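You operate a simulated robot arm through the tools that you are given. There is no shell and no other tool. Be economical: measure what you need, move in short steps, check, and stop when the job is done.

You are at the controls of a simulated two-armed robot. One attempt, no reset.

TASK
Try the gear knob, move idle gear 26/17 to a peg, fit 32/0 and 32/17, run the drive.
Fine: the first try of the orange gear knob is a sixth of a turn or more, before any gear moves; 32/0 goes on shaft 4, 32/17 on shaft 5; one gear off at a time, straight from seat to seat (laid on the bench it takes dust); at the end turn till the counter lights; other gears stay.

Only the result counts: the job must be done as asked and must still hold three seconds after the hand-in. Knocking over, shifting, dropping, spilling or breaking anything else fails it.

THE ROBOT
Two 7-joint arms with two-finger parallel grippers on one trunk, on a base that drives. Base frame: it is fixed to the floor where the robot stands at the start and does not move with it; the origin is under the middle of the robot, x ahead of it, y to its left, z up; the surface under the hand at the start is at about z = 812. Lengths are in mm, angles in degrees, forces in N, time in s.
The left shoulder is at the start at [70, 177, 1120], the right one opposite. With the tool pointing down near the work surface each hand reaches from about 300 to 740 mm from the robot's upright axis, wherever it stands, measured 20 degrees to its own side. Places, roughly: fifth shaft [500, -300, 800]; fourth shaft [500, -200, 800]; sixth back peg [600, -500, 800]. Payload 3.43 kg a hand.
The tool frame of a hand sits at the grasp point between the pads (the TCP): z along the fingers, y along the line on which they close. The tips reach 30 mm beyond it. Largest opening 94 mm; finger width 28, thickness 10; the body of the gripper, 50 by 96 mm, starts 55 mm behind the TCP.
Orientation is that of the tool frame in the base frame, as [roll, pitch, yaw] about the fixed x, y, z axes, in that order (R = Rz(yaw) Ry(pitch) Rx(roll)). With the fingers straight down and closing along the base's y, the tool's x points along the base's -x, its y along +y and its z along -z.

THE INTERFACE
- The arms move only by the tool jog_arm. It takes "left_rows", "right_rows" or both (then of equal length, played together; a hand with none holds still); each is a list of rows, each a list of 7 numbers: the opening in per cent of the stroke, from 0 (shut) to 100 (fully open), then the shift along the base's x, y, z in units of 20 mm (1.0 is 20 mm), then the turn, a rotation vector about the base's x, y, z in units of 6 degrees (1.0 is 6 degrees). In form: [[hand, x, y, z, wx, wy, wz], ...]. A call has 1 to 12 rows; each row shifts and turns the commanded pose from where the row before left it. A call with a number of a shift or a turn outside -1 to 1 is refused whole. Rows are played at 5 a second. More than 50 mm and 8.6 degrees between two rows, or a gripper value outside its range, and nothing of the call is played. Where a pose cannot be reached the arm comes as near as it can. A force on the tool above 40 N (or 10 N above the force at the start of the call, whichever is more), or a blocked arm, ends the call early, and 0.2 s more pass. Each finger travels about 153 mm/s and halts on what it meets, pressing with about 28 N; the grip force reading is that of the motor and also rises with nothing between the fingers. The clock runs only during rows and for 0.2 s after the last one: add rows that do not move to give the fingers time. The reply holds the time, the measured pose of the TCP, the force on the tool along the base axes, the opening and the grip force, in the units named above and with some noise, with the torque about the TCP (base axes, N m) and any sound that the robot's microphone picked up.
- Cameras (640 x 400 px; columns grow to the right, rows downward): "scene" is now at [132.6, -46.6, 1432.3]; the picture's right is [-0.49, -0.87, -0.00], its down [-0.58, 0.33, -0.75] and it looks along [0.65, -0.37, -0.66] (base axes); focal length 296 px, centre (320, 200). "left" rides on the left gripper at [76, -14, -102] in its tool frame; the picture's right is [0.18, 0.98, 0.00], its down [-0.75, 0.14, -0.64] and it looks along [-0.63, 0.12, 0.77] (tool axes); focal length 243 px, centre (320, 200). "right" rides on the right gripper at [76, 14, -103] in its tool frame; the picture's right is [-0.18, 0.98, 0.00], its down [-0.75, -0.14, -0.64] and it looks along [-0.63, -0.12, 0.77] (tool axes); focal length 243 px, centre (320, 200). There is no depth. A picture from a camera that has moved, and an enlarged one, comes with that camera's place and axes in the base frame and with its lens. The place of the scene camera against the robot may be out by one fixed shift of up to 12 mm in any direction.
- snapshot(camera): a new picture of that camera. It takes no simulated time.
- raise_lower(by): slides the trunk up (or, below 0, down) by that many mm; the arms and the scene camera ride with it, the base frame stays. It gives what a move gives, with no picture.
- roll_base(legs): drives the robot by 1 to 6 legs, each [ahead, turn to the left] in mm and degrees, along the robot's own axes; the way and the turn of a leg run together, so that a leg with both is an arc; at most 1500 mm and 180 degrees a leg. The arms and the cameras ride along, it lands a little off, and it stops where it bumps. It gives what a move gives.
- aim_head(pan, tilt): turns the head with the scene camera to pan (to the left, within 86 degrees either way) and tilt (down, from -29 to 69), counted from straight ahead of the robot. It gives what a move gives.
- inspect(camera, box): a new picture of the part [left, top, right, bottom] of that camera's present view, enlarged. It takes no simulated time.
- finish_job(): hands the job in; it is judged then, once.

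Go step by step. Nothing tells you exact positions but the pictures and the camera data: compare them with the known pose of the tool, close in by small moves and look again before you grip or let go. The budget is 120 turns and 88 pictures, counting those below and the enlarged ones. Unless the task says otherwise, let go and move clear before handing in, and close with one line.

The tools are called after "Request:" as a command line: name --argument value ..., lists and objects as JSON in quotes. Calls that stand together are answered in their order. jog_arm: Moves the arms, as the interface text tells. Its arguments: {"type":"object","properties":{"left_rows":{"type":"array"},"right_rows":{"type":"array"}},"required":[]} The other tools are called the same way: raise_lower (by) slides the trunk up or down; roll_base (legs) drives the base; aim_head (pan, tilt) turns the head that bears the scene camera; snapshot (camera) takes a picture; inspect (camera, box) takes an enlarged picture of a part of a camera's view; finish_job () hands the job in.

At the start:

```text
clock: 0.0
left_tool_pos: [508.6, -24.0, 1119.0]
left_tool_rot: [-179.9, 0.0, 180.0]
left_force: [0.1, 0.5, 0.0]
left_torque: [-0.02, -0.01, 0.0]
left_width: 93.7
left_grip_force: 0.1
right_tool_pos: [424.4, -405.8, 1185.1]
right_tool_rot: [-180.0, 0.1, 180.0]
right_force: [0.4, 0.7, -0.6]
right_torque: [-0.03, -0.02, 0.03]
right_width: 94.0
right_grip_force: 0.1
trunk travel left (down, up): [-700.0, 140.0]
robot x, y, heading: [0.2, -1.5, -0.1]
head pan, tilt: [-29.5, 41.4]
```

scene: 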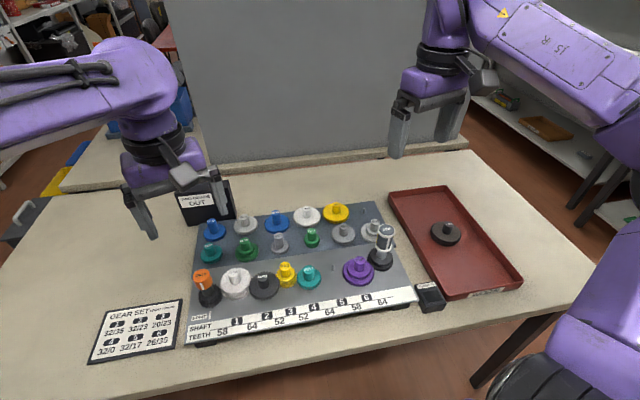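
right: 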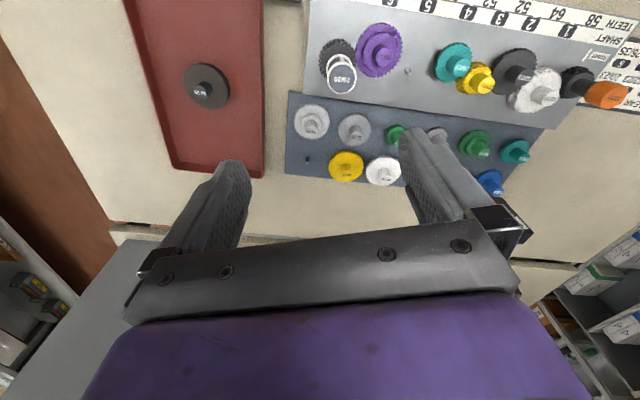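
left: 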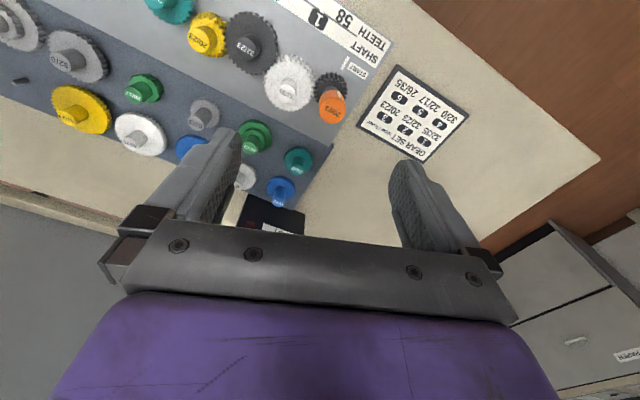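

I see a gear board with shafts in front, two rows of pegs behind, a card, and a red tray with a dark gear. I'll look closer to read the labels.

Request:
inspect --camera "scene" --box '[180, 190, 340, 290]'

Request:
inspect --camera "scene" --box '[290, 190, 450, 290]'

Request:
inspect --camera "scene" --box '[80, 270, 240, 370]'

Request:
inspect --camera "right" --box '[280, 0, 640, 225]'

```text
4.00 times, centred on (260, 240) of scene
camera zoom: at [132.6, -46.6, 1432.3], right [-0.49, -0.87, 0.0], down [-0.58, 0.33, -0.75], along [0.65, -0.37, -0.66], focal length 1185 px, centre (560, 40)
```

zoom: 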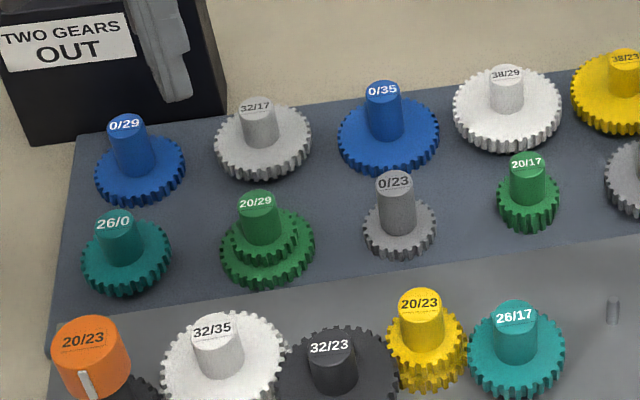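

```text
4.00 times, centred on (370, 240) of scene
camera zoom: at [132.6, -46.6, 1432.3], right [-0.49, -0.87, 0.0], down [-0.58, 0.33, -0.75], along [0.65, -0.37, -0.66], focal length 1185 px, centre (120, 40)
```

zoom: 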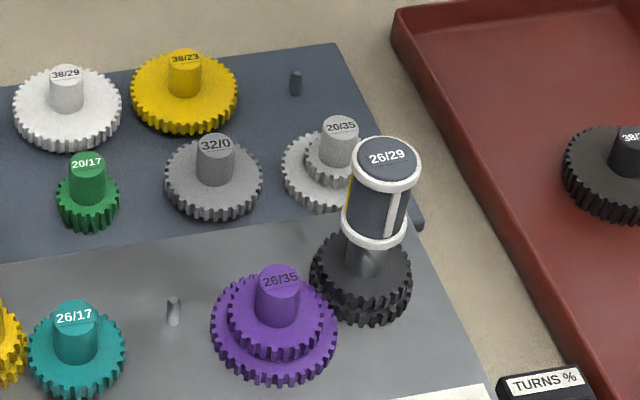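

```text
4.00 times, centred on (160, 320) of scene
camera zoom: at [132.6, -46.6, 1432.3], right [-0.49, -0.87, 0.0], down [-0.58, 0.33, -0.75], along [0.65, -0.37, -0.66], focal length 1185 px, centre (960, -280)
```

zoom: 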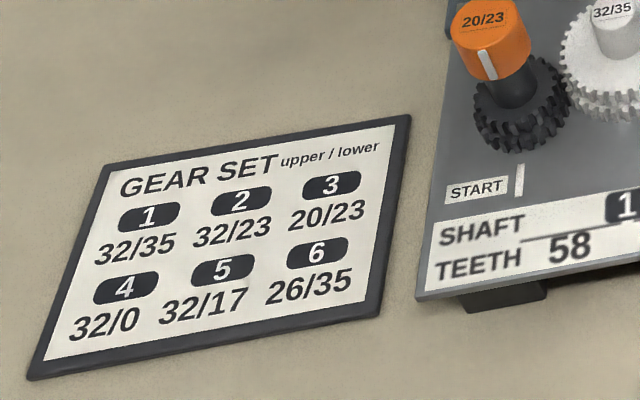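

```text
1.78 times, centred on (460, 112) of right
camera zoom: at [348.0, -390.7, 1288.4], right [0.18, 0.98, 0.0], down [0.75, -0.14, 0.64], along [0.63, -0.12, -0.77], focal length 431 px, centre (71, 356)
```

zoom: 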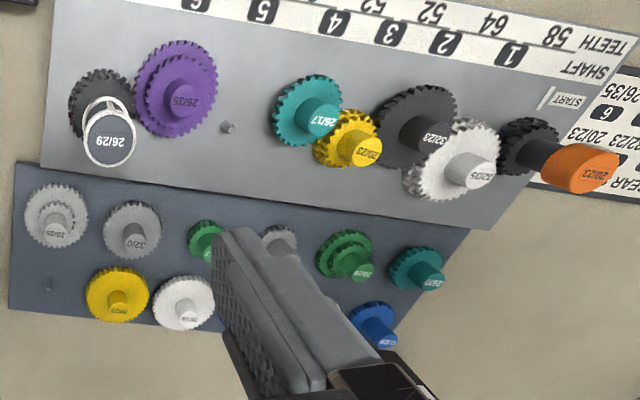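

The card agrees with the teeth sums: 26/17 sits idle on shaft 4, shaft 5 is empty, and 32/0 and 32/17 are on back pegs. Peg 6 in the back row is free. I'll triangulate the knob with the left wrist camera from two positions.

Request:
inspect --camera "left" --box '[160, 0, 480, 200]'

Request:
jog_arm --left_rows '[[100, -1, 0, 0, 0, 0, 0], [100, -1, 0, 0, 0, 0, 0], [100, -1, 0, 0, 0, 0, 0], [100, -1, 0, 0, 0, 0, 0], [100, -1, 0, 0, 0, 0, 0], [100, -1, 0, 0, 0, 0, 0], [100, 0, 0, 0, 0, 0, 0]]'

Request:
inspect --camera "left" --box '[160, 0, 480, 200]'

```text
2.00 times, centred on (320, 100) of left
camera zoom: at [431.9, -38.7, 1221.7], right [-0.18, 0.98, 0.0], down [0.75, 0.14, 0.64], along [0.63, 0.12, -0.77], focal length 485 px, centre (320, 400)
```

zoom: 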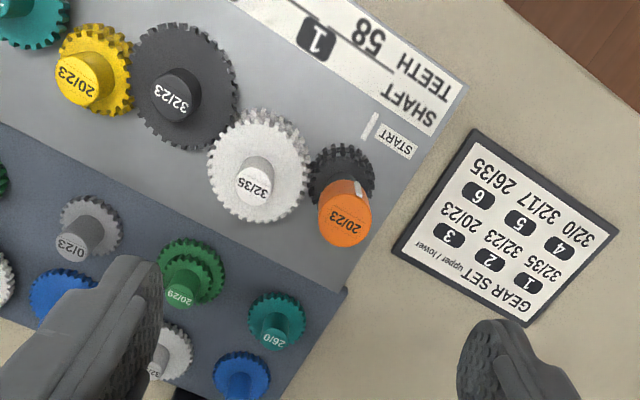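

```text
clock: 1.6
left_tool_pos: [389.9, -24.7, 1120.3]
left_tool_rot: [180.0, -0.1, 180.0]
left_force: [-0.1, -0.7, 1.0]
left_torque: [0.03, 0.01, -0.02]
left_width: 94.2
left_grip_force: 0.1
right_tool_pos: [424.1, -406.7, 1186.1]
right_tool_rot: [-180.0, -0.1, 179.9]
right_force: [0.3, -0.3, 0.9]
right_torque: [0.01, 0.0, 0.0]
right_width: 94.2
right_grip_force: 0.2
trunk travel left (down, up): [-700.0, 140.0]
robot x, y, heading: [0.0, 2.0, 0.1]
head pan, tilt: [-29.5, 41.4]
```

```text
2.00 times, centred on (320, 100) of left
camera zoom: at [313.5, -39.2, 1222.5], right [-0.18, 0.98, 0.0], down [0.75, 0.14, 0.64], along [0.63, 0.12, -0.77], focal length 485 px, centre (320, 400)
```

zoom: 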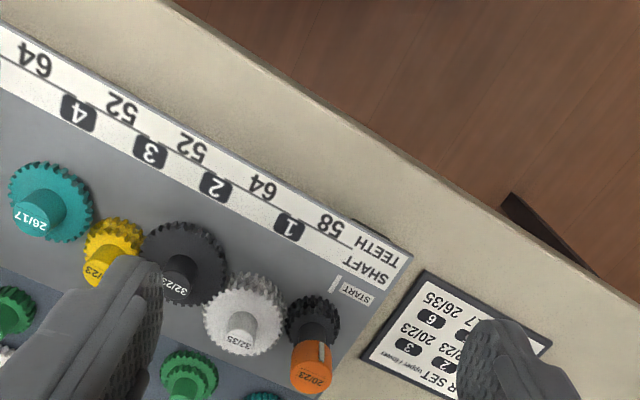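

The knob top comes out at about (533, -3, 926), and the gear hub tops at about z = 891. I'll bring the left hand over the knob and check before descending.

Request:
jog_arm --left_rows '[[100, 1, 0.2, 0, 0, 0, 0], [100, 1, 0.2, 0, 0, 0, 0], [90, 1, 0.2, 0, 0, 0, 0], [80, 1, 0.2, -0.5, 0, 0, 0], [70, 1, 0.2, -0.5, 0, 0, 0], [60, 1, 0.085, -1, 0, 0, 0], [55, 1, 0, -1, 0, 0, 0], [55, 0.18, 0, -1, 0, 0, 0], [55, 0, 0, -1, 0, 0, 0], [55, 0, 0, 0, 0, 0, 0]]'

Request:
snapshot --camera "left"

Request:
snapshot --camera "scene"

```text
clock: 3.8
left_tool_pos: [532.3, -1.1, 1018.6]
left_tool_rot: [-180.0, 0.0, 179.9]
left_force: [-0.5, -1.0, -0.2]
left_torque: [-0.01, -0.02, 0.02]
left_width: 51.8
left_grip_force: 0.1
right_tool_pos: [424.2, -406.0, 1184.8]
right_tool_rot: [-180.0, 0.0, -179.9]
right_force: [0.3, 0.7, 0.0]
right_torque: [-0.01, -0.01, 0.02]
right_width: 94.1
right_grip_force: 0.1
trunk travel left (down, up): [-700.0, 140.0]
robot x, y, heading: [-0.1, 2.1, 0.2]
head pan, tilt: [-29.5, 41.4]
```

```text
78 pictures are left
camera left: at [455.2, -14.8, 1121.4], right [-0.18, 0.98, 0.0], down [0.75, 0.14, 0.64], along [0.63, 0.12, -0.77], focal length 243 px, centre (320, 200)
```

left: 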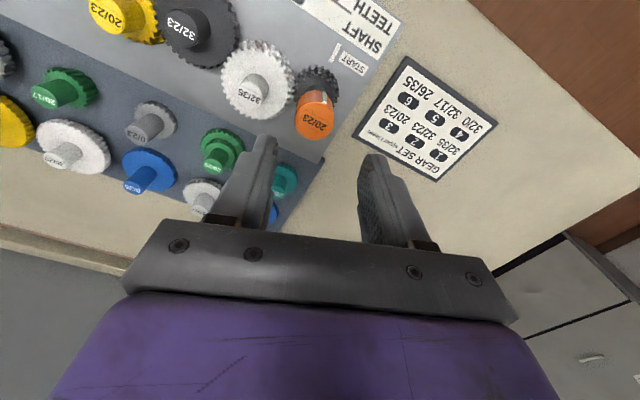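

```text
77 pictures are left
camera scene: at [132.6, -46.5, 1432.3], right [-0.49, -0.87, 0.0], down [-0.58, 0.33, -0.75], along [0.65, -0.37, -0.66], focal length 296 px, centre (320, 200)
```

scene: 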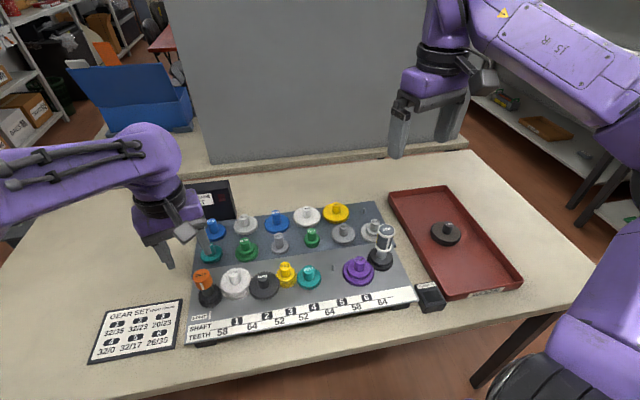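

The knob is at about (535, -3.5), directly under the hand. I'll descend, grip, and try it by about 72°.

Request:
jog_arm --left_rows '[[50, 0.14, -0.12, -1, 0, 0, 0], [50, 0, 0, -1, 0, 0, 0], [50, 0, 0, -1, 0, 0, 0], [50, 0, 0, -1, 0, 0, 0], [50, 0, 0, -1, 0, 0, 0], [50, 0, 0, -0.3, 0, 0, 0], [50, 0, 0, 0, 0, 0, 0]]'

Request:
snapshot --camera "left"

```text
clock: 5.4
left_tool_pos: [535.5, -2.8, 913.1]
left_tool_rot: [-179.9, 0.0, -179.8]
left_force: [-0.9, 0.7, 0.7]
left_torque: [-0.02, -0.01, 0.02]
left_width: 46.9
left_grip_force: 0.0
right_tool_pos: [423.8, -405.0, 1186.7]
right_tool_rot: [-180.0, 0.0, 179.9]
right_force: [-0.4, 0.8, -0.2]
right_torque: [0.0, 0.0, 0.02]
right_width: 94.0
right_grip_force: 0.0
trunk travel left (down, up): [-700.0, 140.0]
robot x, y, heading: [-4.2, 0.9, 0.0]
head pan, tilt: [-29.5, 41.4]
```

```text
76 pictures are left
camera left: at [459.4, -18.7, 1016.4], right [-0.19, 0.98, 0.0], down [0.75, 0.15, 0.64], along [0.63, 0.12, -0.77], focal length 243 px, centre (320, 200)
```

left: 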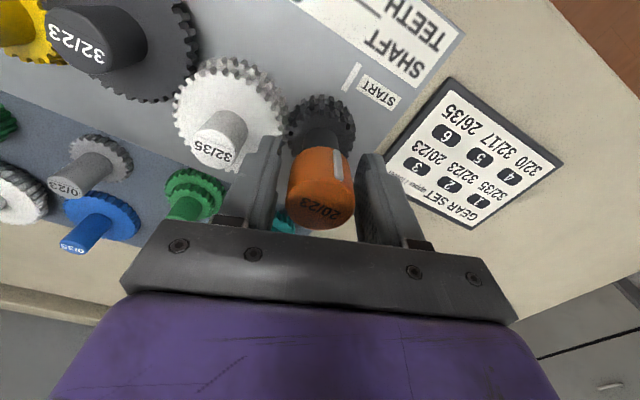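

The knob is centred between the pads. I'll close the fingers and turn.

Request:
jog_arm --left_rows '[[25, 0, 0, 0, 0, 0, 0], [0, 0, 0, 0, 0, 0, 0], [0, 0, 0, 0, 0, 0, 0], [0, 0, 0, 0, 0, 0, 1], [0, 0, 0, 0, 0, 0, 1]]'

```text
clock: 6.6
left_tool_pos: [535.6, -4.3, 913.0]
left_tool_rot: [-178.6, -1.3, -168.3]
left_force: [0.4, -16.0, -8.1]
left_torque: [1.33, -0.4, 0.06]
left_width: 34.2
left_grip_force: 44.5
right_tool_pos: [424.0, -409.2, 1185.0]
right_tool_rot: [179.9, 0.0, -180.0]
right_force: [0.1, 0.6, 1.0]
right_torque: [0.0, 0.0, 0.01]
right_width: 94.1
right_grip_force: 0.1
trunk travel left (down, up): [-700.0, 140.0]
robot x, y, heading: [-0.0, 2.1, -0.2]
head pan, tilt: [-29.5, 41.4]
stopped in row 5 (left hand): the force on the tool passed its limit at 45 N (the readings are from after the stop); the commanded pose is now the measured one
```

The force limit tripped and the command was reset. I'll hold still briefly to see the residual force and look at the knob.

Request:
jog_arm --left_rows '[[0, 0, 0, 0, 0, 0, 0], [0, 0, 0, 0, 0, 0, 0]]'

Request:
snapshot --camera "left"

```text
clock: 7.2
left_tool_pos: [536.7, -4.0, 914.4]
left_tool_rot: [-178.8, -1.3, -168.3]
left_force: [-3.2, -18.5, -11.8]
left_torque: [0.86, 0.72, 0.06]
left_width: 33.8
left_grip_force: 44.9
right_tool_pos: [424.7, -410.3, 1184.1]
right_tool_rot: [179.8, -0.1, 179.9]
right_force: [0.0, 0.5, 1.0]
right_torque: [0.01, 0.0, 0.02]
right_width: 94.0
right_grip_force: 0.0
trunk travel left (down, up): [-700.0, 140.0]
robot x, y, heading: [3.2, 0.4, 0.1]
head pan, tilt: [-29.5, 41.4]
```

```text
75 pictures are left
camera left: at [465.0, -31.6, 1018.4], right [-0.38, 0.92, -0.02], down [0.72, 0.31, 0.62], along [0.58, 0.22, -0.78], focal length 243 px, centre (320, 200)
```

left: 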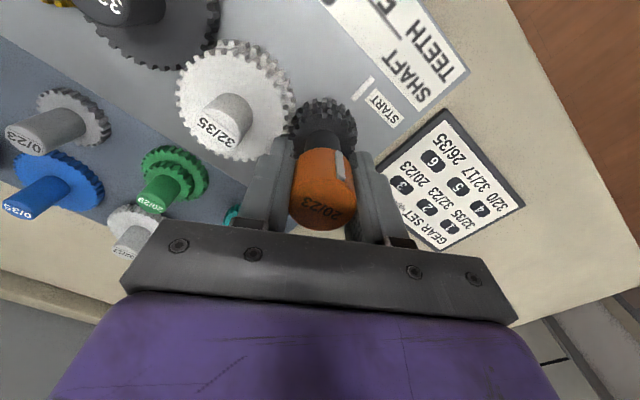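

The knob does turn with the hand, but the hand is off-centre and pushed toward -y. I'll release, recentre by that amount and regrip.

Request:
jog_arm --left_rows '[[45, 0, 0, 0, 0, 0, 0], [45, 0, -0.05, 0, -0.2, 0.2, 0], [45, 0, 0, 0, 0, 0, 0], [45, 0, 0, 0, 0, 0, 0]]'

Request:
inspect --camera "left" --box '[220, 80, 440, 260]'

```text
clock: 8.2
left_tool_pos: [535.4, -3.1, 914.2]
left_tool_rot: [-178.0, -2.4, -168.5]
left_force: [-0.9, -0.6, -0.2]
left_torque: [0.0, -0.02, 0.0]
left_width: 42.2
left_grip_force: 0.0
right_tool_pos: [423.2, -406.8, 1185.5]
right_tool_rot: [-180.0, 0.0, 179.9]
right_force: [1.1, 0.1, -0.5]
right_torque: [0.0, 0.0, 0.0]
right_width: 94.2
right_grip_force: 0.0
trunk travel left (down, up): [-700.0, 140.0]
robot x, y, heading: [-3.2, -1.6, 0.1]
head pan, tilt: [-29.5, 41.4]
```

```text
2.22 times, centred on (330, 170) of left
camera zoom: at [465.9, -28.0, 1021.2], right [-0.38, 0.93, -0.03], down [0.73, 0.32, 0.6], along [0.57, 0.21, -0.8], focal length 539 px, centre (298, 267)
```

zoom: 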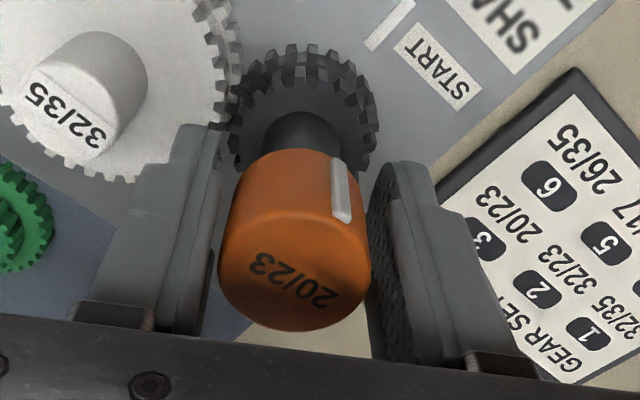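

The hand is about 2-3° tilted, so I'll correct that and then regrip without turning to read the side force.

Request:
jog_arm --left_rows '[[45, 0, 0, 0, 0.41, -0.325, 0], [45, 0, 0, 0, 0, 0, 0], [36, 0, 0, 0, 0, 0, 0], [30, 0, 0, 0, 0, 0, 0], [30, 0, 0, 0, 0, 0, 0]]'

```text
clock: 9.4
left_tool_pos: [537.0, -2.5, 915.4]
left_tool_rot: [-179.3, -0.6, -167.7]
left_force: [-2.3, -18.6, -5.4]
left_torque: [0.46, -0.26, 0.09]
left_width: 38.2
left_grip_force: 8.9
right_tool_pos: [423.2, -409.3, 1182.8]
right_tool_rot: [179.8, -0.1, 179.9]
right_force: [-1.2, 0.6, 1.1]
right_torque: [-0.02, -0.01, 0.0]
right_width: 94.3
right_grip_force: 0.0
trunk travel left (down, up): [-700.0, 140.0]
robot x, y, heading: [0.3, 4.3, -0.2]
head pan, tilt: [-29.5, 41.4]
```

One finger is touching first, so the knob is about 2 mm further to -y. I'll shift and regrip.

Request:
jog_arm --left_rows '[[45, 0, 0, 0, 0, 0, 0], [45, 0, -0.13, 0, 0.12, -0.1, 0], [36, 0, 0, 0, 0, 0, 0], [30, 0, 0, 0, 0, 0, 0], [30, 0, 0, 0, 0, 0, 0]]'

```text
clock: 10.6
left_tool_pos: [540.3, -1.1, 917.8]
left_tool_rot: [-179.2, -0.2, -167.0]
left_force: [0.3, -17.4, -2.0]
left_torque: [0.36, -0.26, 0.16]
left_width: 38.2
left_grip_force: 9.1
right_tool_pos: [423.8, -410.6, 1183.5]
right_tool_rot: [179.8, 0.0, 179.9]
right_force: [0.1, -1.1, 0.2]
right_torque: [0.0, -0.01, -0.03]
right_width: 93.8
right_grip_force: 0.2
trunk travel left (down, up): [-700.0, 140.0]
robot x, y, heading: [0.3, 5.3, -0.1]
head pan, tilt: [-29.5, 41.4]
```

The readings drift, so I'll open and look at how the knob sits between the pads.

Request:
jog_arm --left_rows '[[50, 0, 0, 0, 0, 0, 0], [50, 0, 0, 0, 0, 0, 0], [50, 0, 0, 0, 0, 0, 0]]'

Request:
inspect --camera "left" --box '[220, 100, 420, 260]'

Request:
inspect --camera "scene" --box '[150, 220, 270, 310]'

```text
clock: 11.4
left_tool_pos: [540.0, 2.5, 917.6]
left_tool_rot: [-179.1, 0.0, -166.7]
left_force: [0.1, 0.3, 0.0]
left_torque: [0.01, -0.01, 0.02]
left_width: 47.1
left_grip_force: 0.1
right_tool_pos: [423.7, -406.1, 1185.6]
right_tool_rot: [180.0, 0.1, 179.9]
right_force: [-0.5, 0.4, -0.2]
right_torque: [-0.01, 0.0, 0.01]
right_width: 94.3
right_grip_force: 0.1
trunk travel left (down, up): [-700.0, 140.0]
robot x, y, heading: [-0.1, -2.3, -0.3]
head pan, tilt: [-29.5, 41.4]
```

```text
2.50 times, centred on (320, 180) of left
camera zoom: at [467.5, -27.4, 1021.5], right [-0.4, 0.92, -0.02], down [0.7, 0.32, 0.64], along [0.59, 0.25, -0.77], focal length 606 px, centre (320, 250)
```

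zoom: 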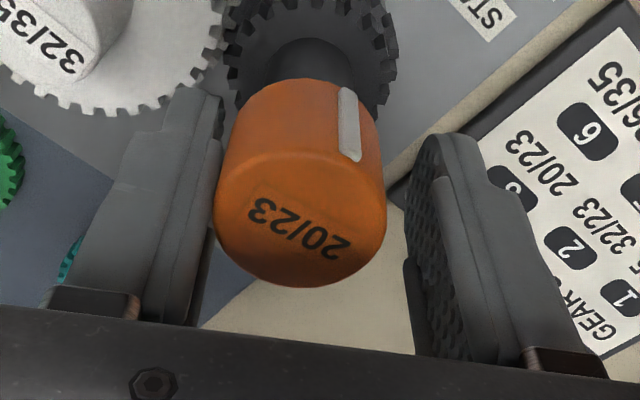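

```text
4.44 times, centred on (210, 265) of scene
camera zoom: at [132.3, -46.5, 1432.4], right [-0.49, -0.87, 0.0], down [-0.58, 0.33, -0.75], along [0.65, -0.37, -0.66], focal length 1317 px, centre (809, -89)
```

zoom: 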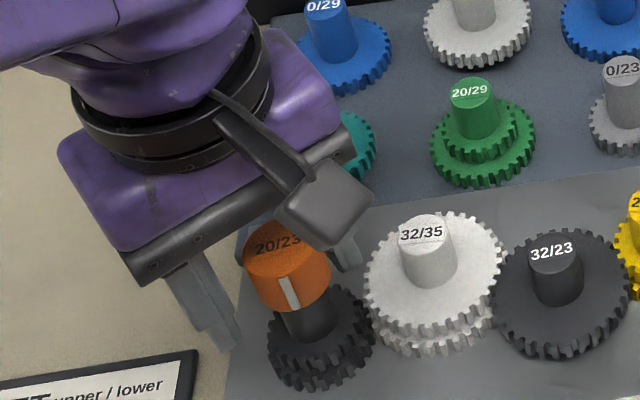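

The knob rests against the -y finger because the hand crept to +y. I'll shift it back about 6 mm, lower it slightly and close in steps.

Request:
jog_arm --left_rows '[[50, -0.2, -0.3, -0.25, 0.147, 0, 0], [50, 0, 0, 0, 0, 0, 0], [50, 0, 0, 0, 0, 0, 0], [50, 0, 0, 0, 0, 0, 0]]'

Request:
inspect --camera "left" --box '[220, 100, 420, 260]'

```text
clock: 12.4
left_tool_pos: [537.3, -2.2, 916.4]
left_tool_rot: [-179.5, 0.2, -166.5]
left_force: [-0.1, 0.1, -0.3]
left_torque: [0.0, 0.01, 0.0]
left_width: 46.9
left_grip_force: 0.0
right_tool_pos: [424.0, -407.3, 1185.1]
right_tool_rot: [-180.0, 0.0, 179.9]
right_force: [-0.1, 0.1, -0.3]
right_torque: [-0.03, 0.01, 0.03]
right_width: 94.0
right_grip_force: 0.1
trunk travel left (down, up): [-700.0, 140.0]
robot x, y, heading: [0.6, -2.4, -0.2]
head pan, tilt: [-29.5, 41.4]
```

```text
2.50 times, centred on (320, 180) of left
camera zoom: at [465.8, -33.9, 1018.5], right [-0.41, 0.91, -0.01], down [0.7, 0.32, 0.64], along [0.59, 0.26, -0.77], focal length 606 px, centre (320, 250)
```

zoom: 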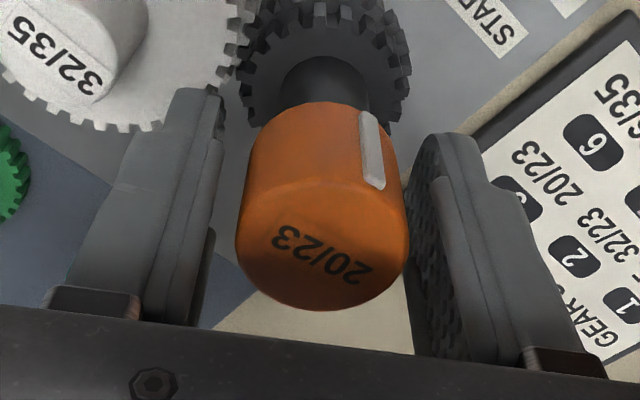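

It looks well centred now. I'll close.

Request:
jog_arm --left_rows '[[40, 0, 0, 0, 0, 0, 0], [30, 0, 0, 0, 0, 0, 0], [30, 0, 0, 0, 0, 0, 0]]'

```text
clock: 13.2
left_tool_pos: [538.2, -3.4, 914.9]
left_tool_rot: [-179.6, 0.2, -166.5]
left_force: [1.0, -2.8, 3.8]
left_torque: [0.5, 0.51, 0.01]
left_width: 34.6
left_grip_force: 45.0
right_tool_pos: [423.2, -406.8, 1186.2]
right_tool_rot: [179.9, 0.0, 179.8]
right_force: [-0.2, -0.4, 0.1]
right_torque: [0.04, 0.02, 0.03]
right_width: 94.0
right_grip_force: 0.0
trunk travel left (down, up): [-700.0, 140.0]
robot x, y, heading: [-0.7, 0.3, -0.1]
head pan, tilt: [-29.5, 41.4]
```

The grip is clean with low side force. Now I'll turn in small steps.

Request:
jog_arm --left_rows '[[30, 0, 0, 0, 0, 0, 0.7], [30, 0, 0, 0, 0, 0, 0.7], [30, 0, 0, 0, 0, 0, 0.7], [30, 0, 0, 0, 0, 0, 0.7], [30, 0, 0, 0, 0, 0, 0]]'

```text
clock: 14.4
left_tool_pos: [537.0, -1.5, 915.8]
left_tool_rot: [-180.0, -0.4, -149.7]
left_force: [-19.8, 3.3, -16.5]
left_torque: [-0.49, 0.8, -0.1]
left_width: 34.5
left_grip_force: 45.3
right_tool_pos: [421.5, -406.8, 1186.2]
right_tool_rot: [180.0, 0.1, 179.9]
right_force: [0.4, -0.7, 0.3]
right_torque: [0.02, -0.01, 0.04]
right_width: 94.1
right_grip_force: 0.0
trunk travel left (down, up): [-700.0, 140.0]
robot x, y, heading: [2.6, 2.4, -0.2]
head pan, tilt: [-29.5, 41.4]
```

It has turned about 17° more. There is a force to -x and -z, so I'll ease the hand that way while continuing.

Request:
jog_arm --left_rows '[[30, -0.08, 0, -0.06, 0, 0, 0], [30, 0, 0, 0, 0, 0, 0.7], [30, 0, 0, 0, 0, 0, 0.7], [30, 0, 0, 0, 0, 0, 0.7], [30, 0, 0, 0, 0, 0, 0]]'

```text
clock: 15.6
left_tool_pos: [535.2, 0.3, 916.1]
left_tool_rot: [179.8, -0.3, -137.1]
left_force: [-4.5, 11.7, 7.0]
left_torque: [0.52, -0.67, -0.12]
left_width: 34.3
left_grip_force: 45.3
right_tool_pos: [422.4, -403.7, 1186.6]
right_tool_rot: [-179.9, 0.1, 180.0]
right_force: [0.4, -0.1, 0.5]
right_torque: [0.01, 0.03, 0.03]
right_width: 94.2
right_grip_force: 0.0
trunk travel left (down, up): [-700.0, 140.0]
robot x, y, heading: [3.0, -3.5, -0.1]
head pan, tilt: [-29.5, 41.4]
```

Request:
jog_arm --left_rows '[[30, 0, 0.06, 0, 0, 0, 0], [30, 0, 0, 0, 0, 0, 0.8], [30, 0, 0, 0, 0, 0, 0.8], [30, 0, 0, 0, 0, 0, 0.8], [30, 0, 0, 0, 0, 0, 0.8], [30, 0, 0, 0, 0, 0, 0]]'

Request:
snapshot --camera "left"

```text
clock: 17.0
left_tool_pos: [534.6, 0.0, 915.0]
left_tool_rot: [179.3, -0.8, -117.9]
left_force: [-25.3, 11.5, -15.2]
left_torque: [-1.27, -0.8, -0.11]
left_width: 34.2
left_grip_force: 45.5
right_tool_pos: [420.3, -403.4, 1188.1]
right_tool_rot: [-179.9, 0.2, 179.8]
right_force: [-0.3, 0.6, -0.1]
right_torque: [0.04, -0.02, -0.02]
right_width: 94.1
right_grip_force: 0.1
trunk travel left (down, up): [-700.0, 140.0]
robot x, y, heading: [-0.6, 0.5, -0.2]
head pan, tilt: [-29.5, 41.4]
```

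```text
70 pictures are left
camera left: at [512.0, -73.4, 1019.4], right [-0.95, 0.3, 0.01], down [0.24, 0.74, 0.63], along [0.18, 0.61, -0.78], focal length 243 px, centre (320, 200)
```

left: 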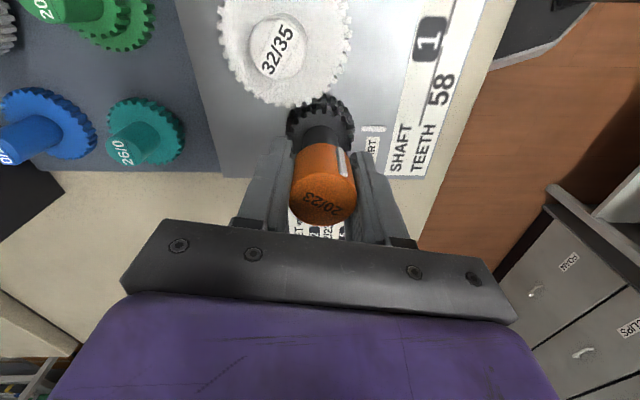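

The knob has followed about 60°. I'll take it a bit further for margin, with a position correction.

Request:
jog_arm --left_rows '[[30, -0.1, 0.05, -0.05, 0, 0, 0], [30, 0, 0, 0, 0, 0, 0.8], [30, -0.05, 0, 0, 0, 0, 0.8], [30, 0, 0, 0, 0, 0, 0.8], [30, 0, 0, 0, 0, 0, 0.8], [30, 0, 0, 0, 0, 0, 0]]'

Request:
inspect --camera "scene" --box '[150, 190, 310, 310]'

Request:
inspect --camera "scene" --box '[310, 190, 470, 310]'

```text
clock: 18.4
left_tool_pos: [532.1, 1.3, 915.6]
left_tool_rot: [178.9, -0.9, -98.6]
left_force: [3.4, 1.4, 27.1]
left_torque: [-0.21, -1.08, 0.03]
left_width: 34.4
left_grip_force: 45.1
right_tool_pos: [420.4, -405.1, 1186.7]
right_tool_rot: [179.9, 0.2, 179.9]
right_force: [0.4, 0.3, -0.1]
right_torque: [0.02, -0.01, -0.02]
right_width: 94.0
right_grip_force: 0.1
trunk travel left (down, up): [-700.0, 140.0]
robot x, y, heading: [-0.7, 0.7, -0.1]
head pan, tilt: [-29.5, 41.4]
```

```text
3.33 times, centred on (230, 250) of scene
camera zoom: at [129.0, -46.6, 1432.7], right [-0.49, -0.87, 0.0], down [-0.57, 0.33, -0.75], along [0.65, -0.37, -0.66], focal length 987 px, centre (620, 33)
```

zoom: 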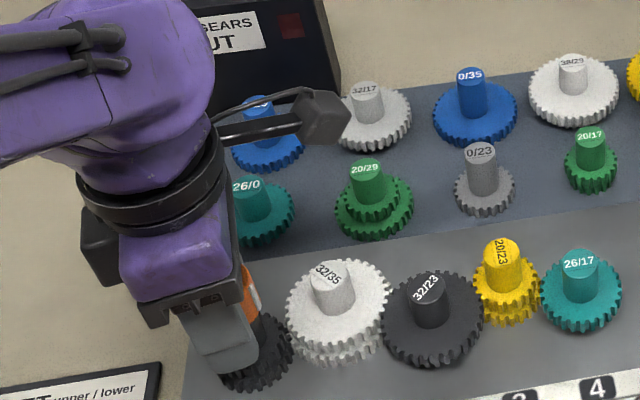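

```text
3.33 times, centred on (390, 250) of scene
camera zoom: at [129.0, -46.6, 1432.7], right [-0.49, -0.87, 0.0], down [-0.57, 0.33, -0.75], along [0.65, -0.37, -0.66], focal length 987 px, centre (87, 33)
```

zoom: 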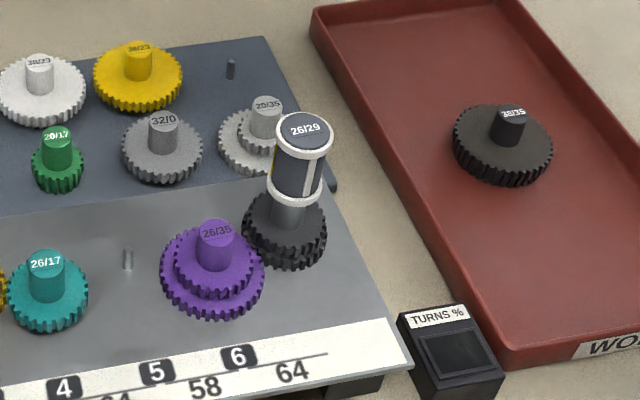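

The try is done: about 80° with shafts 1-3 following. I'll release, lift straight up, then unwind the wrist and park the left arm out of the way.

Request:
jog_arm --left_rows '[[50, 0, 0, 0, 0, 0, 0], [55, 0, 0, 0, 0, 0, 0], [55, 0, 0, 0.5, 0, 0, 0], [55, 0, 0, 1, 0, 0, 0], [55, 0, 0, 1, 0, 0, 0], [55, 0, 0, 1, 0, 0, 0], [55, 0, 0, 1, 0, 0, 0], [55, 0, 0, 1, 0, 0, 0], [55, 0, 0, 1, 0, 0, 0], [55, 0, 0, 1, 0, 0, 0]]'

Request:
jog_arm --left_rows '[[55, 0, 1, 0.5, 0, 0, -1], [55, 0, 1, 0.5, 0, 0, -1], [55, 0, 1, 0, 0, 0, -1], [55, 0, 1, 0, 0, 0, -1], [55, 0, 1, 0, 0, 0, -1], [55, 0, 1, 0, 0, 0, -1], [55, 0, 1, 0, 0, 0, -1], [55, 0, 1, 0, 0, 0, -1], [55, 0, 1, 0, 0, 0, -1], [55, 0, 1, 0, 0, 0, -1], [55, 0, 0, 0, 0, 0, -1], [55, 0, 0, 0, 0, 0, -1]]'

```text
clock: 20.0
left_tool_pos: [520.4, 2.4, 935.0]
left_tool_rot: [170.7, -2.1, -98.0]
left_force: [20.3, -2.6, -12.8]
left_torque: [0.0, -0.19, 0.1]
left_width: 63.8
left_grip_force: 10.8
right_tool_pos: [428.6, -408.0, 1183.2]
right_tool_rot: [179.9, -0.2, 179.9]
right_force: [-0.1, 0.3, 0.2]
right_torque: [0.04, -0.02, 0.0]
right_width: 94.1
right_grip_force: 0.1
trunk travel left (down, up): [-700.0, 140.0]
robot x, y, heading: [-1.1, -1.0, -0.2]
head pan, tilt: [-29.5, 41.4]
stopped in row 8 (left hand): the arm was blocked; the commanded pose is now the measured one
```

```text
clock: 22.6
left_tool_pos: [512.8, 203.8, 956.0]
left_tool_rot: [170.7, -1.8, -170.8]
left_force: [0.9, -0.2, -0.7]
left_torque: [-0.01, -0.01, 0.0]
left_width: 51.8
left_grip_force: 0.1
right_tool_pos: [423.7, -407.5, 1186.1]
right_tool_rot: [179.9, 0.0, 179.9]
right_force: [-0.5, 0.1, -1.1]
right_torque: [-0.02, -0.03, 0.01]
right_width: 93.8
right_grip_force: 0.1
trunk travel left (down, up): [-700.0, 140.0]
robot x, y, heading: [1.3, -2.2, -0.0]
head pan, tilt: [-29.5, 41.4]
```

The lift got blocked partway before the hand swung aside, so I must check that nothing was disturbed.

Request:
snapshot --camera "scene"

Request:
inspect --camera "scene" --box '[170, 180, 330, 310]'

```text
67 pictures are left
camera scene: at [132.5, -46.9, 1432.3], right [-0.49, -0.87, 0.0], down [-0.58, 0.33, -0.75], along [0.65, -0.37, -0.66], focal length 296 px, centre (320, 200)
```

scene: 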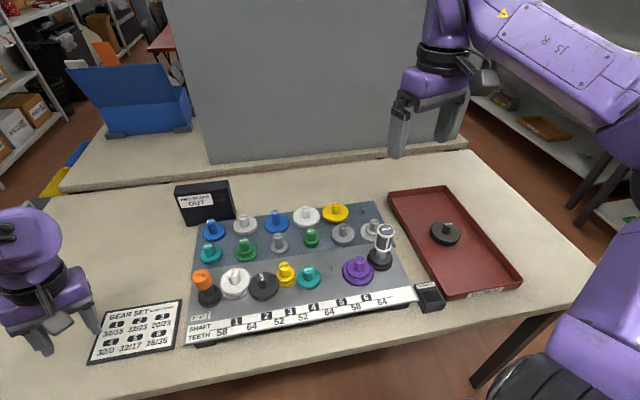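

```text
3.08 times, centred on (250, 245) of scene
camera zoom: at [132.5, -46.9, 1432.3], right [-0.49, -0.87, 0.0], down [-0.58, 0.33, -0.75], along [0.65, -0.37, -0.66], focal length 912 px, centre (535, 62)
```

zoom: 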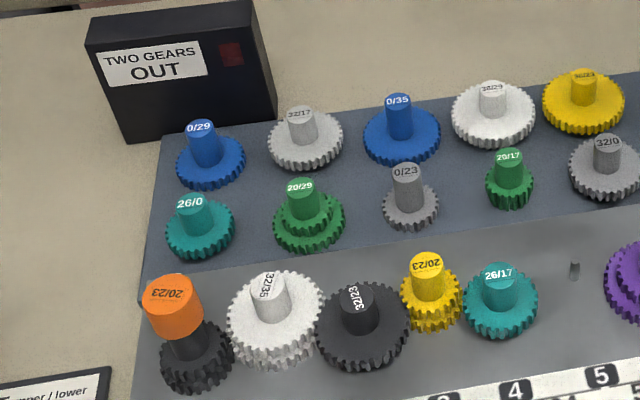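

Nothing was shifted; the knob and gears just turned further, which is fine. Now I'll bring the right hand over to survey shafts 4 and 5 and the pegs.

Request:
jog_arm --right_rows '[[100, 0, 1, -0.8, 0, 0, 0], [100, 0, 1, -0.8, 0, 0, 0], [100, 0, 1, -0.8, 0, 0, 0], [100, 0, 1, -0.8, 0, 0, 0], [100, 0, 1, -0.8, 0, 0, 0], [100, 0, 0, 0, 0, 0, 0], [100, 0, 0, 0, 0, 0, 0]]' --left_rows '[[55, 0, 0.5, 1, -0.3, 0, 0], [55, 0, 0.5, 1, -0.3, 0, 0], [55, 0, 0.5, 1, -0.3, 0, 0], [55, 0, 0.5, 1, -0.3, 0, 0], [55, 0, 0.5, 1, -0.3, 0, 0], [55, 0, 0, 0, 0, 0, 0], [55, 0, 0, 0, 0, 0, 0]]'

Request:
inspect --camera "right" --box '[160, 0, 480, 200]'

Request:
jog_arm --right_rows '[[100, 1, 0, 0, 0, 0, 0], [100, 1, 0, 0, 0, 0, 0], [100, 1, 0, 0, 0, 0, 0], [100, 1, 0, 0, 0, 0, 0], [100, 1, 0, 0, 0, 0, 0], [100, 0, 0, 0, 0, 0, 0], [100, 0, 0, 0, 0, 0, 0]]'

Request:
snapshot --camera "right"

Request:
inspect --camera "right" --box '[160, 0, 480, 200]'

```text
clock: 24.2
left_tool_pos: [513.4, 250.0, 1058.2]
left_tool_rot: [179.5, -3.2, -171.0]
left_force: [-0.4, -0.3, -0.8]
left_torque: [0.01, -0.01, 0.01]
left_width: 51.9
left_grip_force: 0.1
right_tool_pos: [421.9, -306.3, 1104.5]
right_tool_rot: [179.9, 0.1, 179.8]
right_force: [1.5, 0.0, -0.4]
right_torque: [0.03, 0.02, 0.01]
right_width: 93.9
right_grip_force: 0.1
trunk travel left (down, up): [-700.0, 140.0]
robot x, y, heading: [-0.1, -1.5, -0.1]
head pan, tilt: [-29.5, 41.4]
```

```text
2.00 times, centred on (320, 100) of right
camera zoom: at [345.4, -291.0, 1206.8], right [0.19, 0.98, 0.0], down [0.75, -0.14, 0.64], along [0.63, -0.12, -0.77], focal length 485 px, centre (320, 400)
```

zoom: 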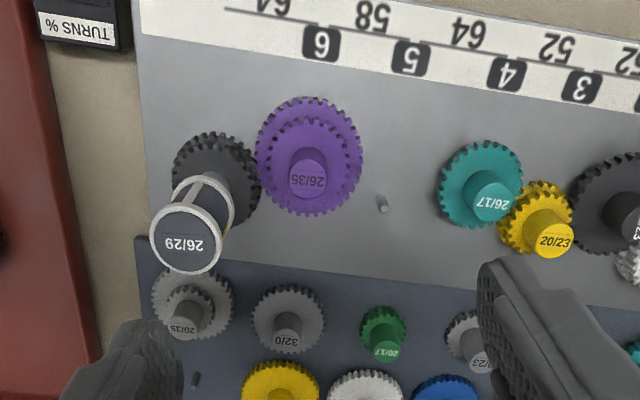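

```text
clock: 25.8
left_tool_pos: [514.0, 249.3, 1057.5]
left_tool_rot: [179.6, -3.2, -171.2]
left_force: [-0.1, -0.3, -0.2]
left_torque: [-0.03, 0.02, -0.01]
left_width: 51.4
left_grip_force: 0.1
right_tool_pos: [525.0, -304.8, 1105.2]
right_tool_rot: [180.0, 0.0, 180.0]
right_force: [-0.8, -0.9, -0.3]
right_torque: [-0.04, 0.0, 0.0]
right_width: 94.2
right_grip_force: 0.1
trunk travel left (down, up): [-700.0, 140.0]
robot x, y, heading: [1.9, 2.9, 0.0]
head pan, tilt: [-29.5, 41.4]
```

```text
64 pictures are left
camera right: at [448.1, -289.3, 1208.2], right [0.19, 0.98, 0.0], down [0.75, -0.14, 0.64], along [0.63, -0.12, -0.77], focal length 243 px, centre (320, 200)
```

right: 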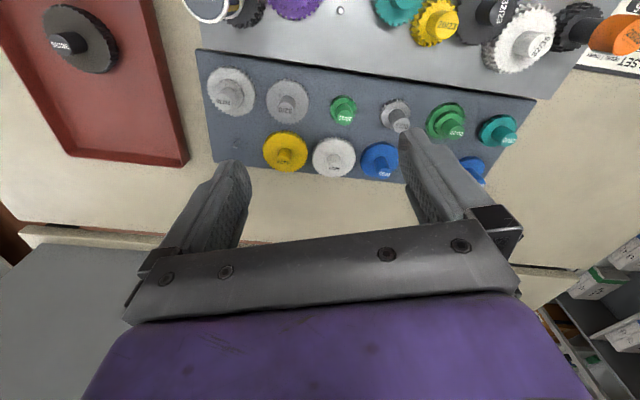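

```text
2.00 times, centred on (320, 100) of right
camera zoom: at [448.1, -289.3, 1208.2], right [0.19, 0.98, 0.0], down [0.75, -0.14, 0.64], along [0.63, -0.12, -0.77], focal length 485 px, centre (320, 400)
```

zoom: 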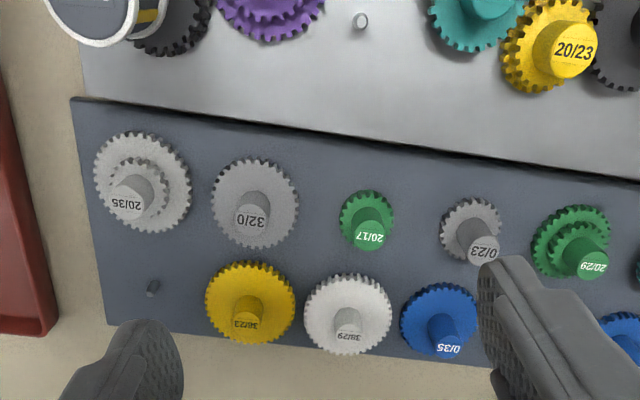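

Triangulated so far: shaft 4 is about (465, -204) with its hub top near z = 890, shaft 5 about (465, -270) with its pin top near 869. The 32/0 hub is about (561, -363) with its top near 856, and free peg 6 about (614, -470). I'll move over 26/17, turned 30° so the fingers miss the 20/23 hub.

Request:
jog_arm --right_rows '[[90, -0.5, 1, 0, 0, 0, 1], [80, -0.5, 1, 0, 0, 0, 1], [70, -0.5, 1, 0, 0, 0, 1], [60, -0.5, 1, 0, 0, 0, 1], [50, -0.5, 1, -1, 0, 0, 1], [50, -0.47, 0.05, -1, 0, 0, 0], [50, 0, 0, -1, 0, 0, 0], [50, 0, 0, -1, 0, 0, 0], [50, 0, 0, -1, 0, 0, 0], [50, 0, 0, 0, 0, 0, 0], [50, 0, 0, 0, 0, 0, 0]]'

Request:
inspect --camera "right" --box '[160, 40, 480, 240]'

```text
clock: 28.2
left_tool_pos: [513.9, 249.3, 1058.6]
left_tool_rot: [179.6, -3.3, -171.1]
left_force: [-0.3, 0.1, -0.1]
left_torque: [0.04, 0.03, 0.0]
left_width: 51.6
left_grip_force: 0.1
right_tool_pos: [465.9, -206.0, 1005.4]
right_tool_rot: [-180.0, 0.0, -150.1]
right_force: [1.6, -0.7, 0.5]
right_torque: [-0.03, 0.01, 0.0]
right_width: 47.2
right_grip_force: 0.1
trunk travel left (down, up): [-700.0, 140.0]
robot x, y, heading: [1.0, -1.6, -0.1]
head pan, tilt: [-29.5, 41.4]
```

```text
2.00 times, centred on (320, 140) of right
camera zoom: at [391.4, -230.3, 1107.7], right [-0.33, 0.94, 0.0], down [0.72, 0.25, 0.64], along [0.61, 0.21, -0.77], focal length 485 px, centre (320, 320)
```

zoom: 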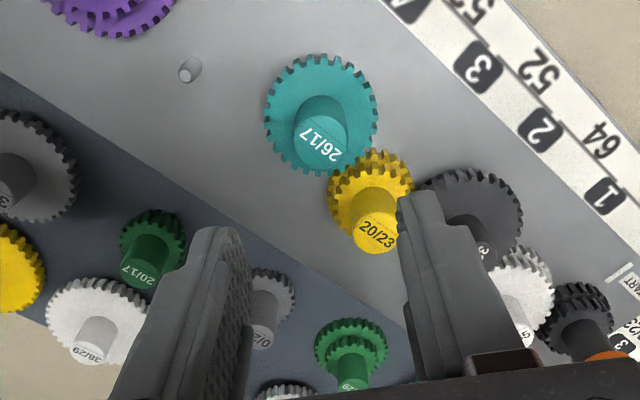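

The hub is confirmed at (467, -204, 890). I'll descend over it.

Request:
jog_arm --right_rows '[[50, 0.05, 0.07, -1, 0, 0, 0], [50, 0, 0, -1, 0, 0, 0], [50, 0, 0, -1, 0, 0, 0], [50, 0, 0, -1, 0, 0, 0], [50, 0, 0, -1, 0, 0, 0], [50, 0, 0, -0.4, 0, 0, 0], [50, 0, 0, 0, 0, 0, 0]]'

Request:
inspect --camera "right" --box '[160, 40, 480, 240]'

Request:
inspect --camera "scene" --box '[240, 210, 400, 310]'

```text
clock: 29.8
left_tool_pos: [512.4, 249.7, 1058.9]
left_tool_rot: [179.7, -3.1, -171.1]
left_force: [0.4, -0.6, 0.9]
left_torque: [-0.02, 0.02, -0.01]
left_width: 51.5
left_grip_force: 0.0
right_tool_pos: [465.6, -203.3, 901.9]
right_tool_rot: [-179.9, 0.3, -150.2]
right_force: [4.8, -2.3, 21.1]
right_torque: [0.33, 0.21, -0.04]
right_width: 46.6
right_grip_force: 0.1
trunk travel left (down, up): [-700.0, 140.0]
robot x, y, heading: [2.0, -1.9, 0.0]
head pan, tilt: [-29.5, 41.4]
```

```text
2.00 times, centred on (320, 140) of right
camera zoom: at [392.3, -229.6, 1003.2], right [-0.33, 0.94, 0.0], down [0.72, 0.25, 0.65], along [0.61, 0.21, -0.76], focal length 485 px, centre (320, 320)
```

zoom: 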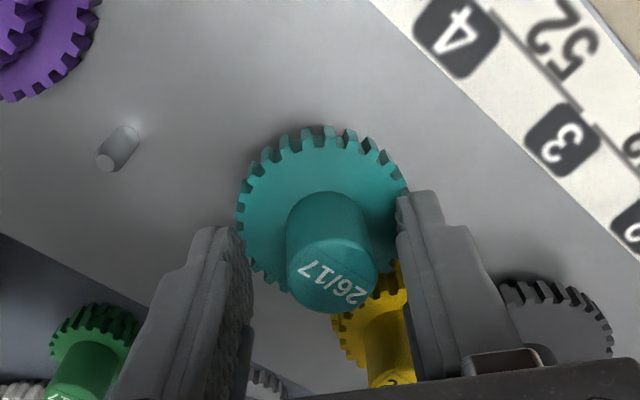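

```text
4.00 times, centred on (320, 260) of scene
camera zoom: at [131.2, -46.4, 1432.8], right [-0.49, -0.87, 0.0], down [-0.57, 0.33, -0.75], along [0.65, -0.37, -0.66], focal length 1185 px, centre (320, -40)
```

zoom: 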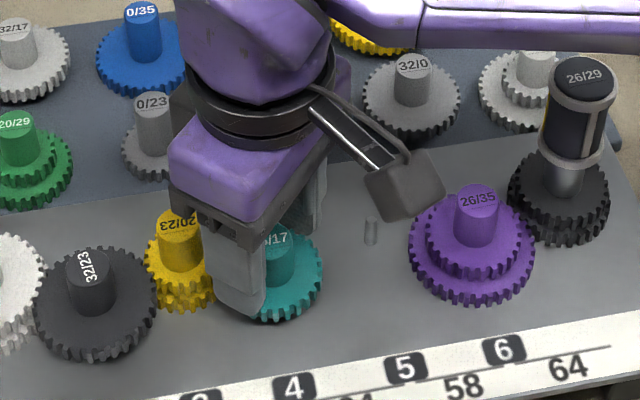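

The tips just touch the gear face, so I'll raise 3 mm, shift 2 mm to centre, then close gently.

Request:
jog_arm --right_rows '[[50, 0, 0, 0.2, 0, 0, 0], [50, -0.03, 0.1, 0, 0, 0, 0], [50, 0, 0, 0, 0, 0, 0], [35, 0, 0, 0, 0, 0, 0], [25, 0, 0, 0, 0, 0, 0], [20, 0, 0, 0, 0, 0, 0], [20, 0, 0, 0, 0, 0, 0]]'

```text
clock: 31.4
left_tool_pos: [515.1, 245.8, 1058.5]
left_tool_rot: [179.3, -3.2, -171.1]
left_force: [-0.8, -0.1, -0.9]
left_torque: [-0.01, 0.0, 0.02]
left_width: 51.7
left_grip_force: 0.2
right_tool_pos: [467.4, -205.7, 902.4]
right_tool_rot: [179.9, 0.2, -150.2]
right_force: [12.0, -30.1, 12.8]
right_torque: [-0.92, -0.32, 0.09]
right_width: 38.7
right_grip_force: 27.9
trunk travel left (down, up): [-700.0, 140.0]
robot x, y, heading: [2.0, -4.5, -0.0]
head pan, tilt: [-29.5, 41.4]
```

The fingers stopped early with a side force, so I'll look before going on.

Request:
inspect --camera "right" --box '[160, 40, 480, 240]'

```text
2.00 times, centred on (320, 140) of right
camera zoom: at [394.2, -231.8, 1004.0], right [-0.33, 0.94, 0.0], down [0.72, 0.25, 0.64], along [0.61, 0.21, -0.76], focal length 485 px, centre (320, 320)
```

zoom: 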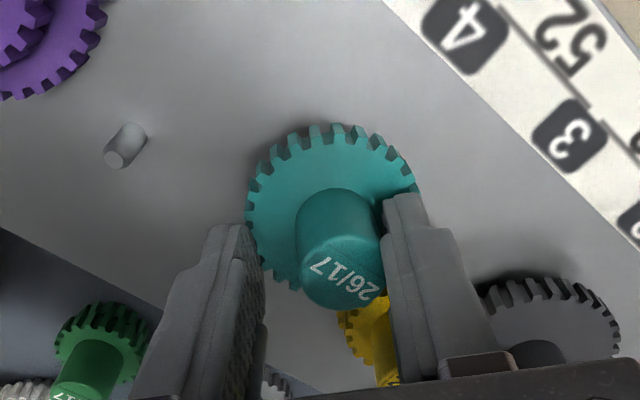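

The hub sits against the +y-side finger. I'll open, shift the hand about 5 mm that way, and look again.

Request:
jog_arm --right_rows '[[52, 0, 0, 0, 0, 0, 0], [52, 0, 0, 0.1, 0, 0, 0], [52, -0.1, 0.2, 0, 0, 0, 0], [52, 0, 0, 0, 0, 0, 0], [52, 0, 0, 0, 0, 0, 0]]'

Request:
inspect --camera "right" --box '[160, 40, 480, 240]'

```text
clock: 32.6
left_tool_pos: [514.6, 247.7, 1057.1]
left_tool_rot: [179.5, -3.3, -171.0]
left_force: [0.5, -0.6, 0.4]
left_torque: [0.0, -0.02, 0.01]
left_width: 51.6
left_grip_force: 0.0
right_tool_pos: [464.1, -199.9, 904.4]
right_tool_rot: [179.9, 0.1, -150.1]
right_force: [5.2, -9.3, 2.4]
right_torque: [-0.33, -0.19, 0.03]
right_width: 55.1
right_grip_force: 5.4
trunk travel left (down, up): [-700.0, 140.0]
robot x, y, heading: [-1.8, -0.6, -0.2]
head pan, tilt: [-29.5, 41.4]
```

```text
2.00 times, centred on (320, 140) of right
camera zoom: at [390.6, -225.1, 1006.3], right [-0.33, 0.94, 0.0], down [0.72, 0.25, 0.64], along [0.61, 0.21, -0.77], focal length 485 px, centre (320, 320)
```

zoom: 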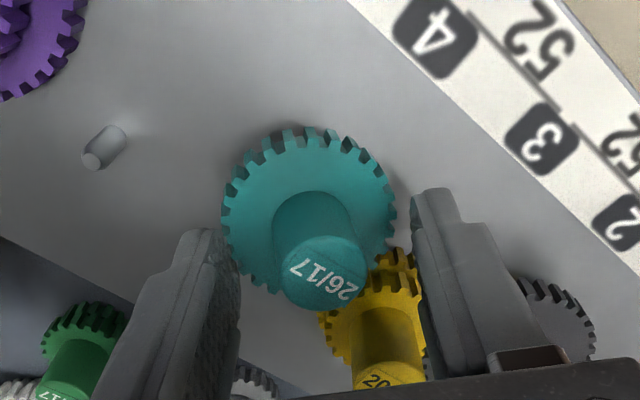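

Torque readings put the contact at a fingertip against the gear's rim, so the tips are too low. I'll raise 12 mm and look from both cameras.

Request:
jog_arm --right_rows '[[60, 0, 0, 0.3, 0, 0, 0], [60, 0, 0, 0.3, 0, 0, 0], [52, 0, 0, 0, 0, 0, 0], [52, 0, 0, 0, 0, 0, 0]]'

Request:
inspect --camera "right" --box '[160, 40, 480, 240]'

Request:
inspect --camera "scene" --box '[270, 230, 350, 290]'

```text
clock: 33.6
left_tool_pos: [513.9, 249.8, 1057.5]
left_tool_rot: [179.6, -3.3, -171.2]
left_force: [-0.1, -0.3, -0.7]
left_torque: [0.0, 0.0, -0.01]
left_width: 51.5
left_grip_force: 0.0
right_tool_pos: [463.3, -197.5, 915.7]
right_tool_rot: [179.9, 0.0, -150.1]
right_force: [0.3, 0.8, -0.2]
right_torque: [-0.02, 0.02, 0.01]
right_width: 48.7
right_grip_force: 0.1
trunk travel left (down, up): [-700.0, 140.0]
robot x, y, heading: [2.5, 3.0, 0.1]
head pan, tilt: [-29.5, 41.4]
```

```text
2.00 times, centred on (320, 140) of right
camera zoom: at [390.1, -223.1, 1018.0], right [-0.33, 0.94, 0.0], down [0.72, 0.25, 0.64], along [0.61, 0.21, -0.77], focal length 485 px, centre (320, 320)
```

zoom: 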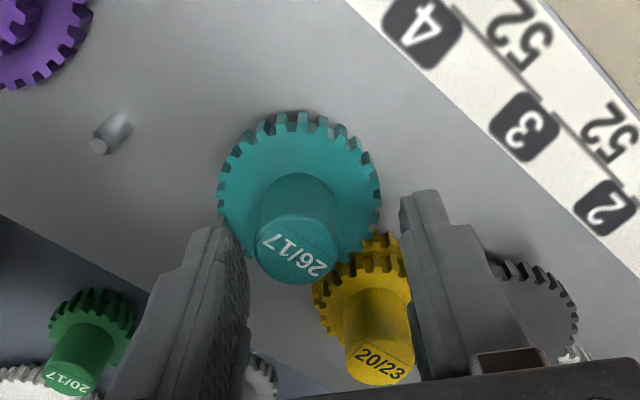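

```text
6.67 times, centred on (310, 260) of scene
camera zoom: at [132.6, -46.8, 1432.3], right [-0.49, -0.87, 0.0], down [-0.58, 0.33, -0.75], along [0.65, -0.37, -0.66], focal length 1975 px, centre (387, -200)
```

zoom: 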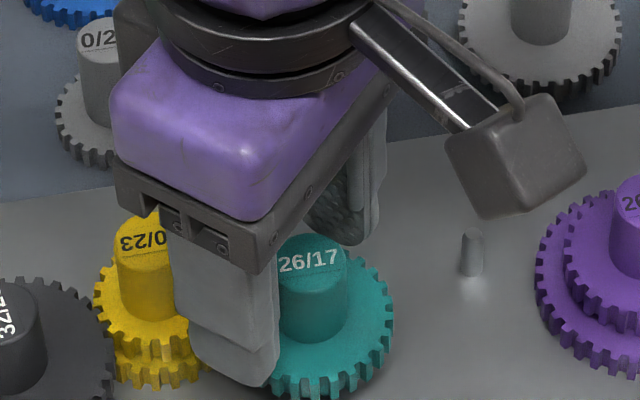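

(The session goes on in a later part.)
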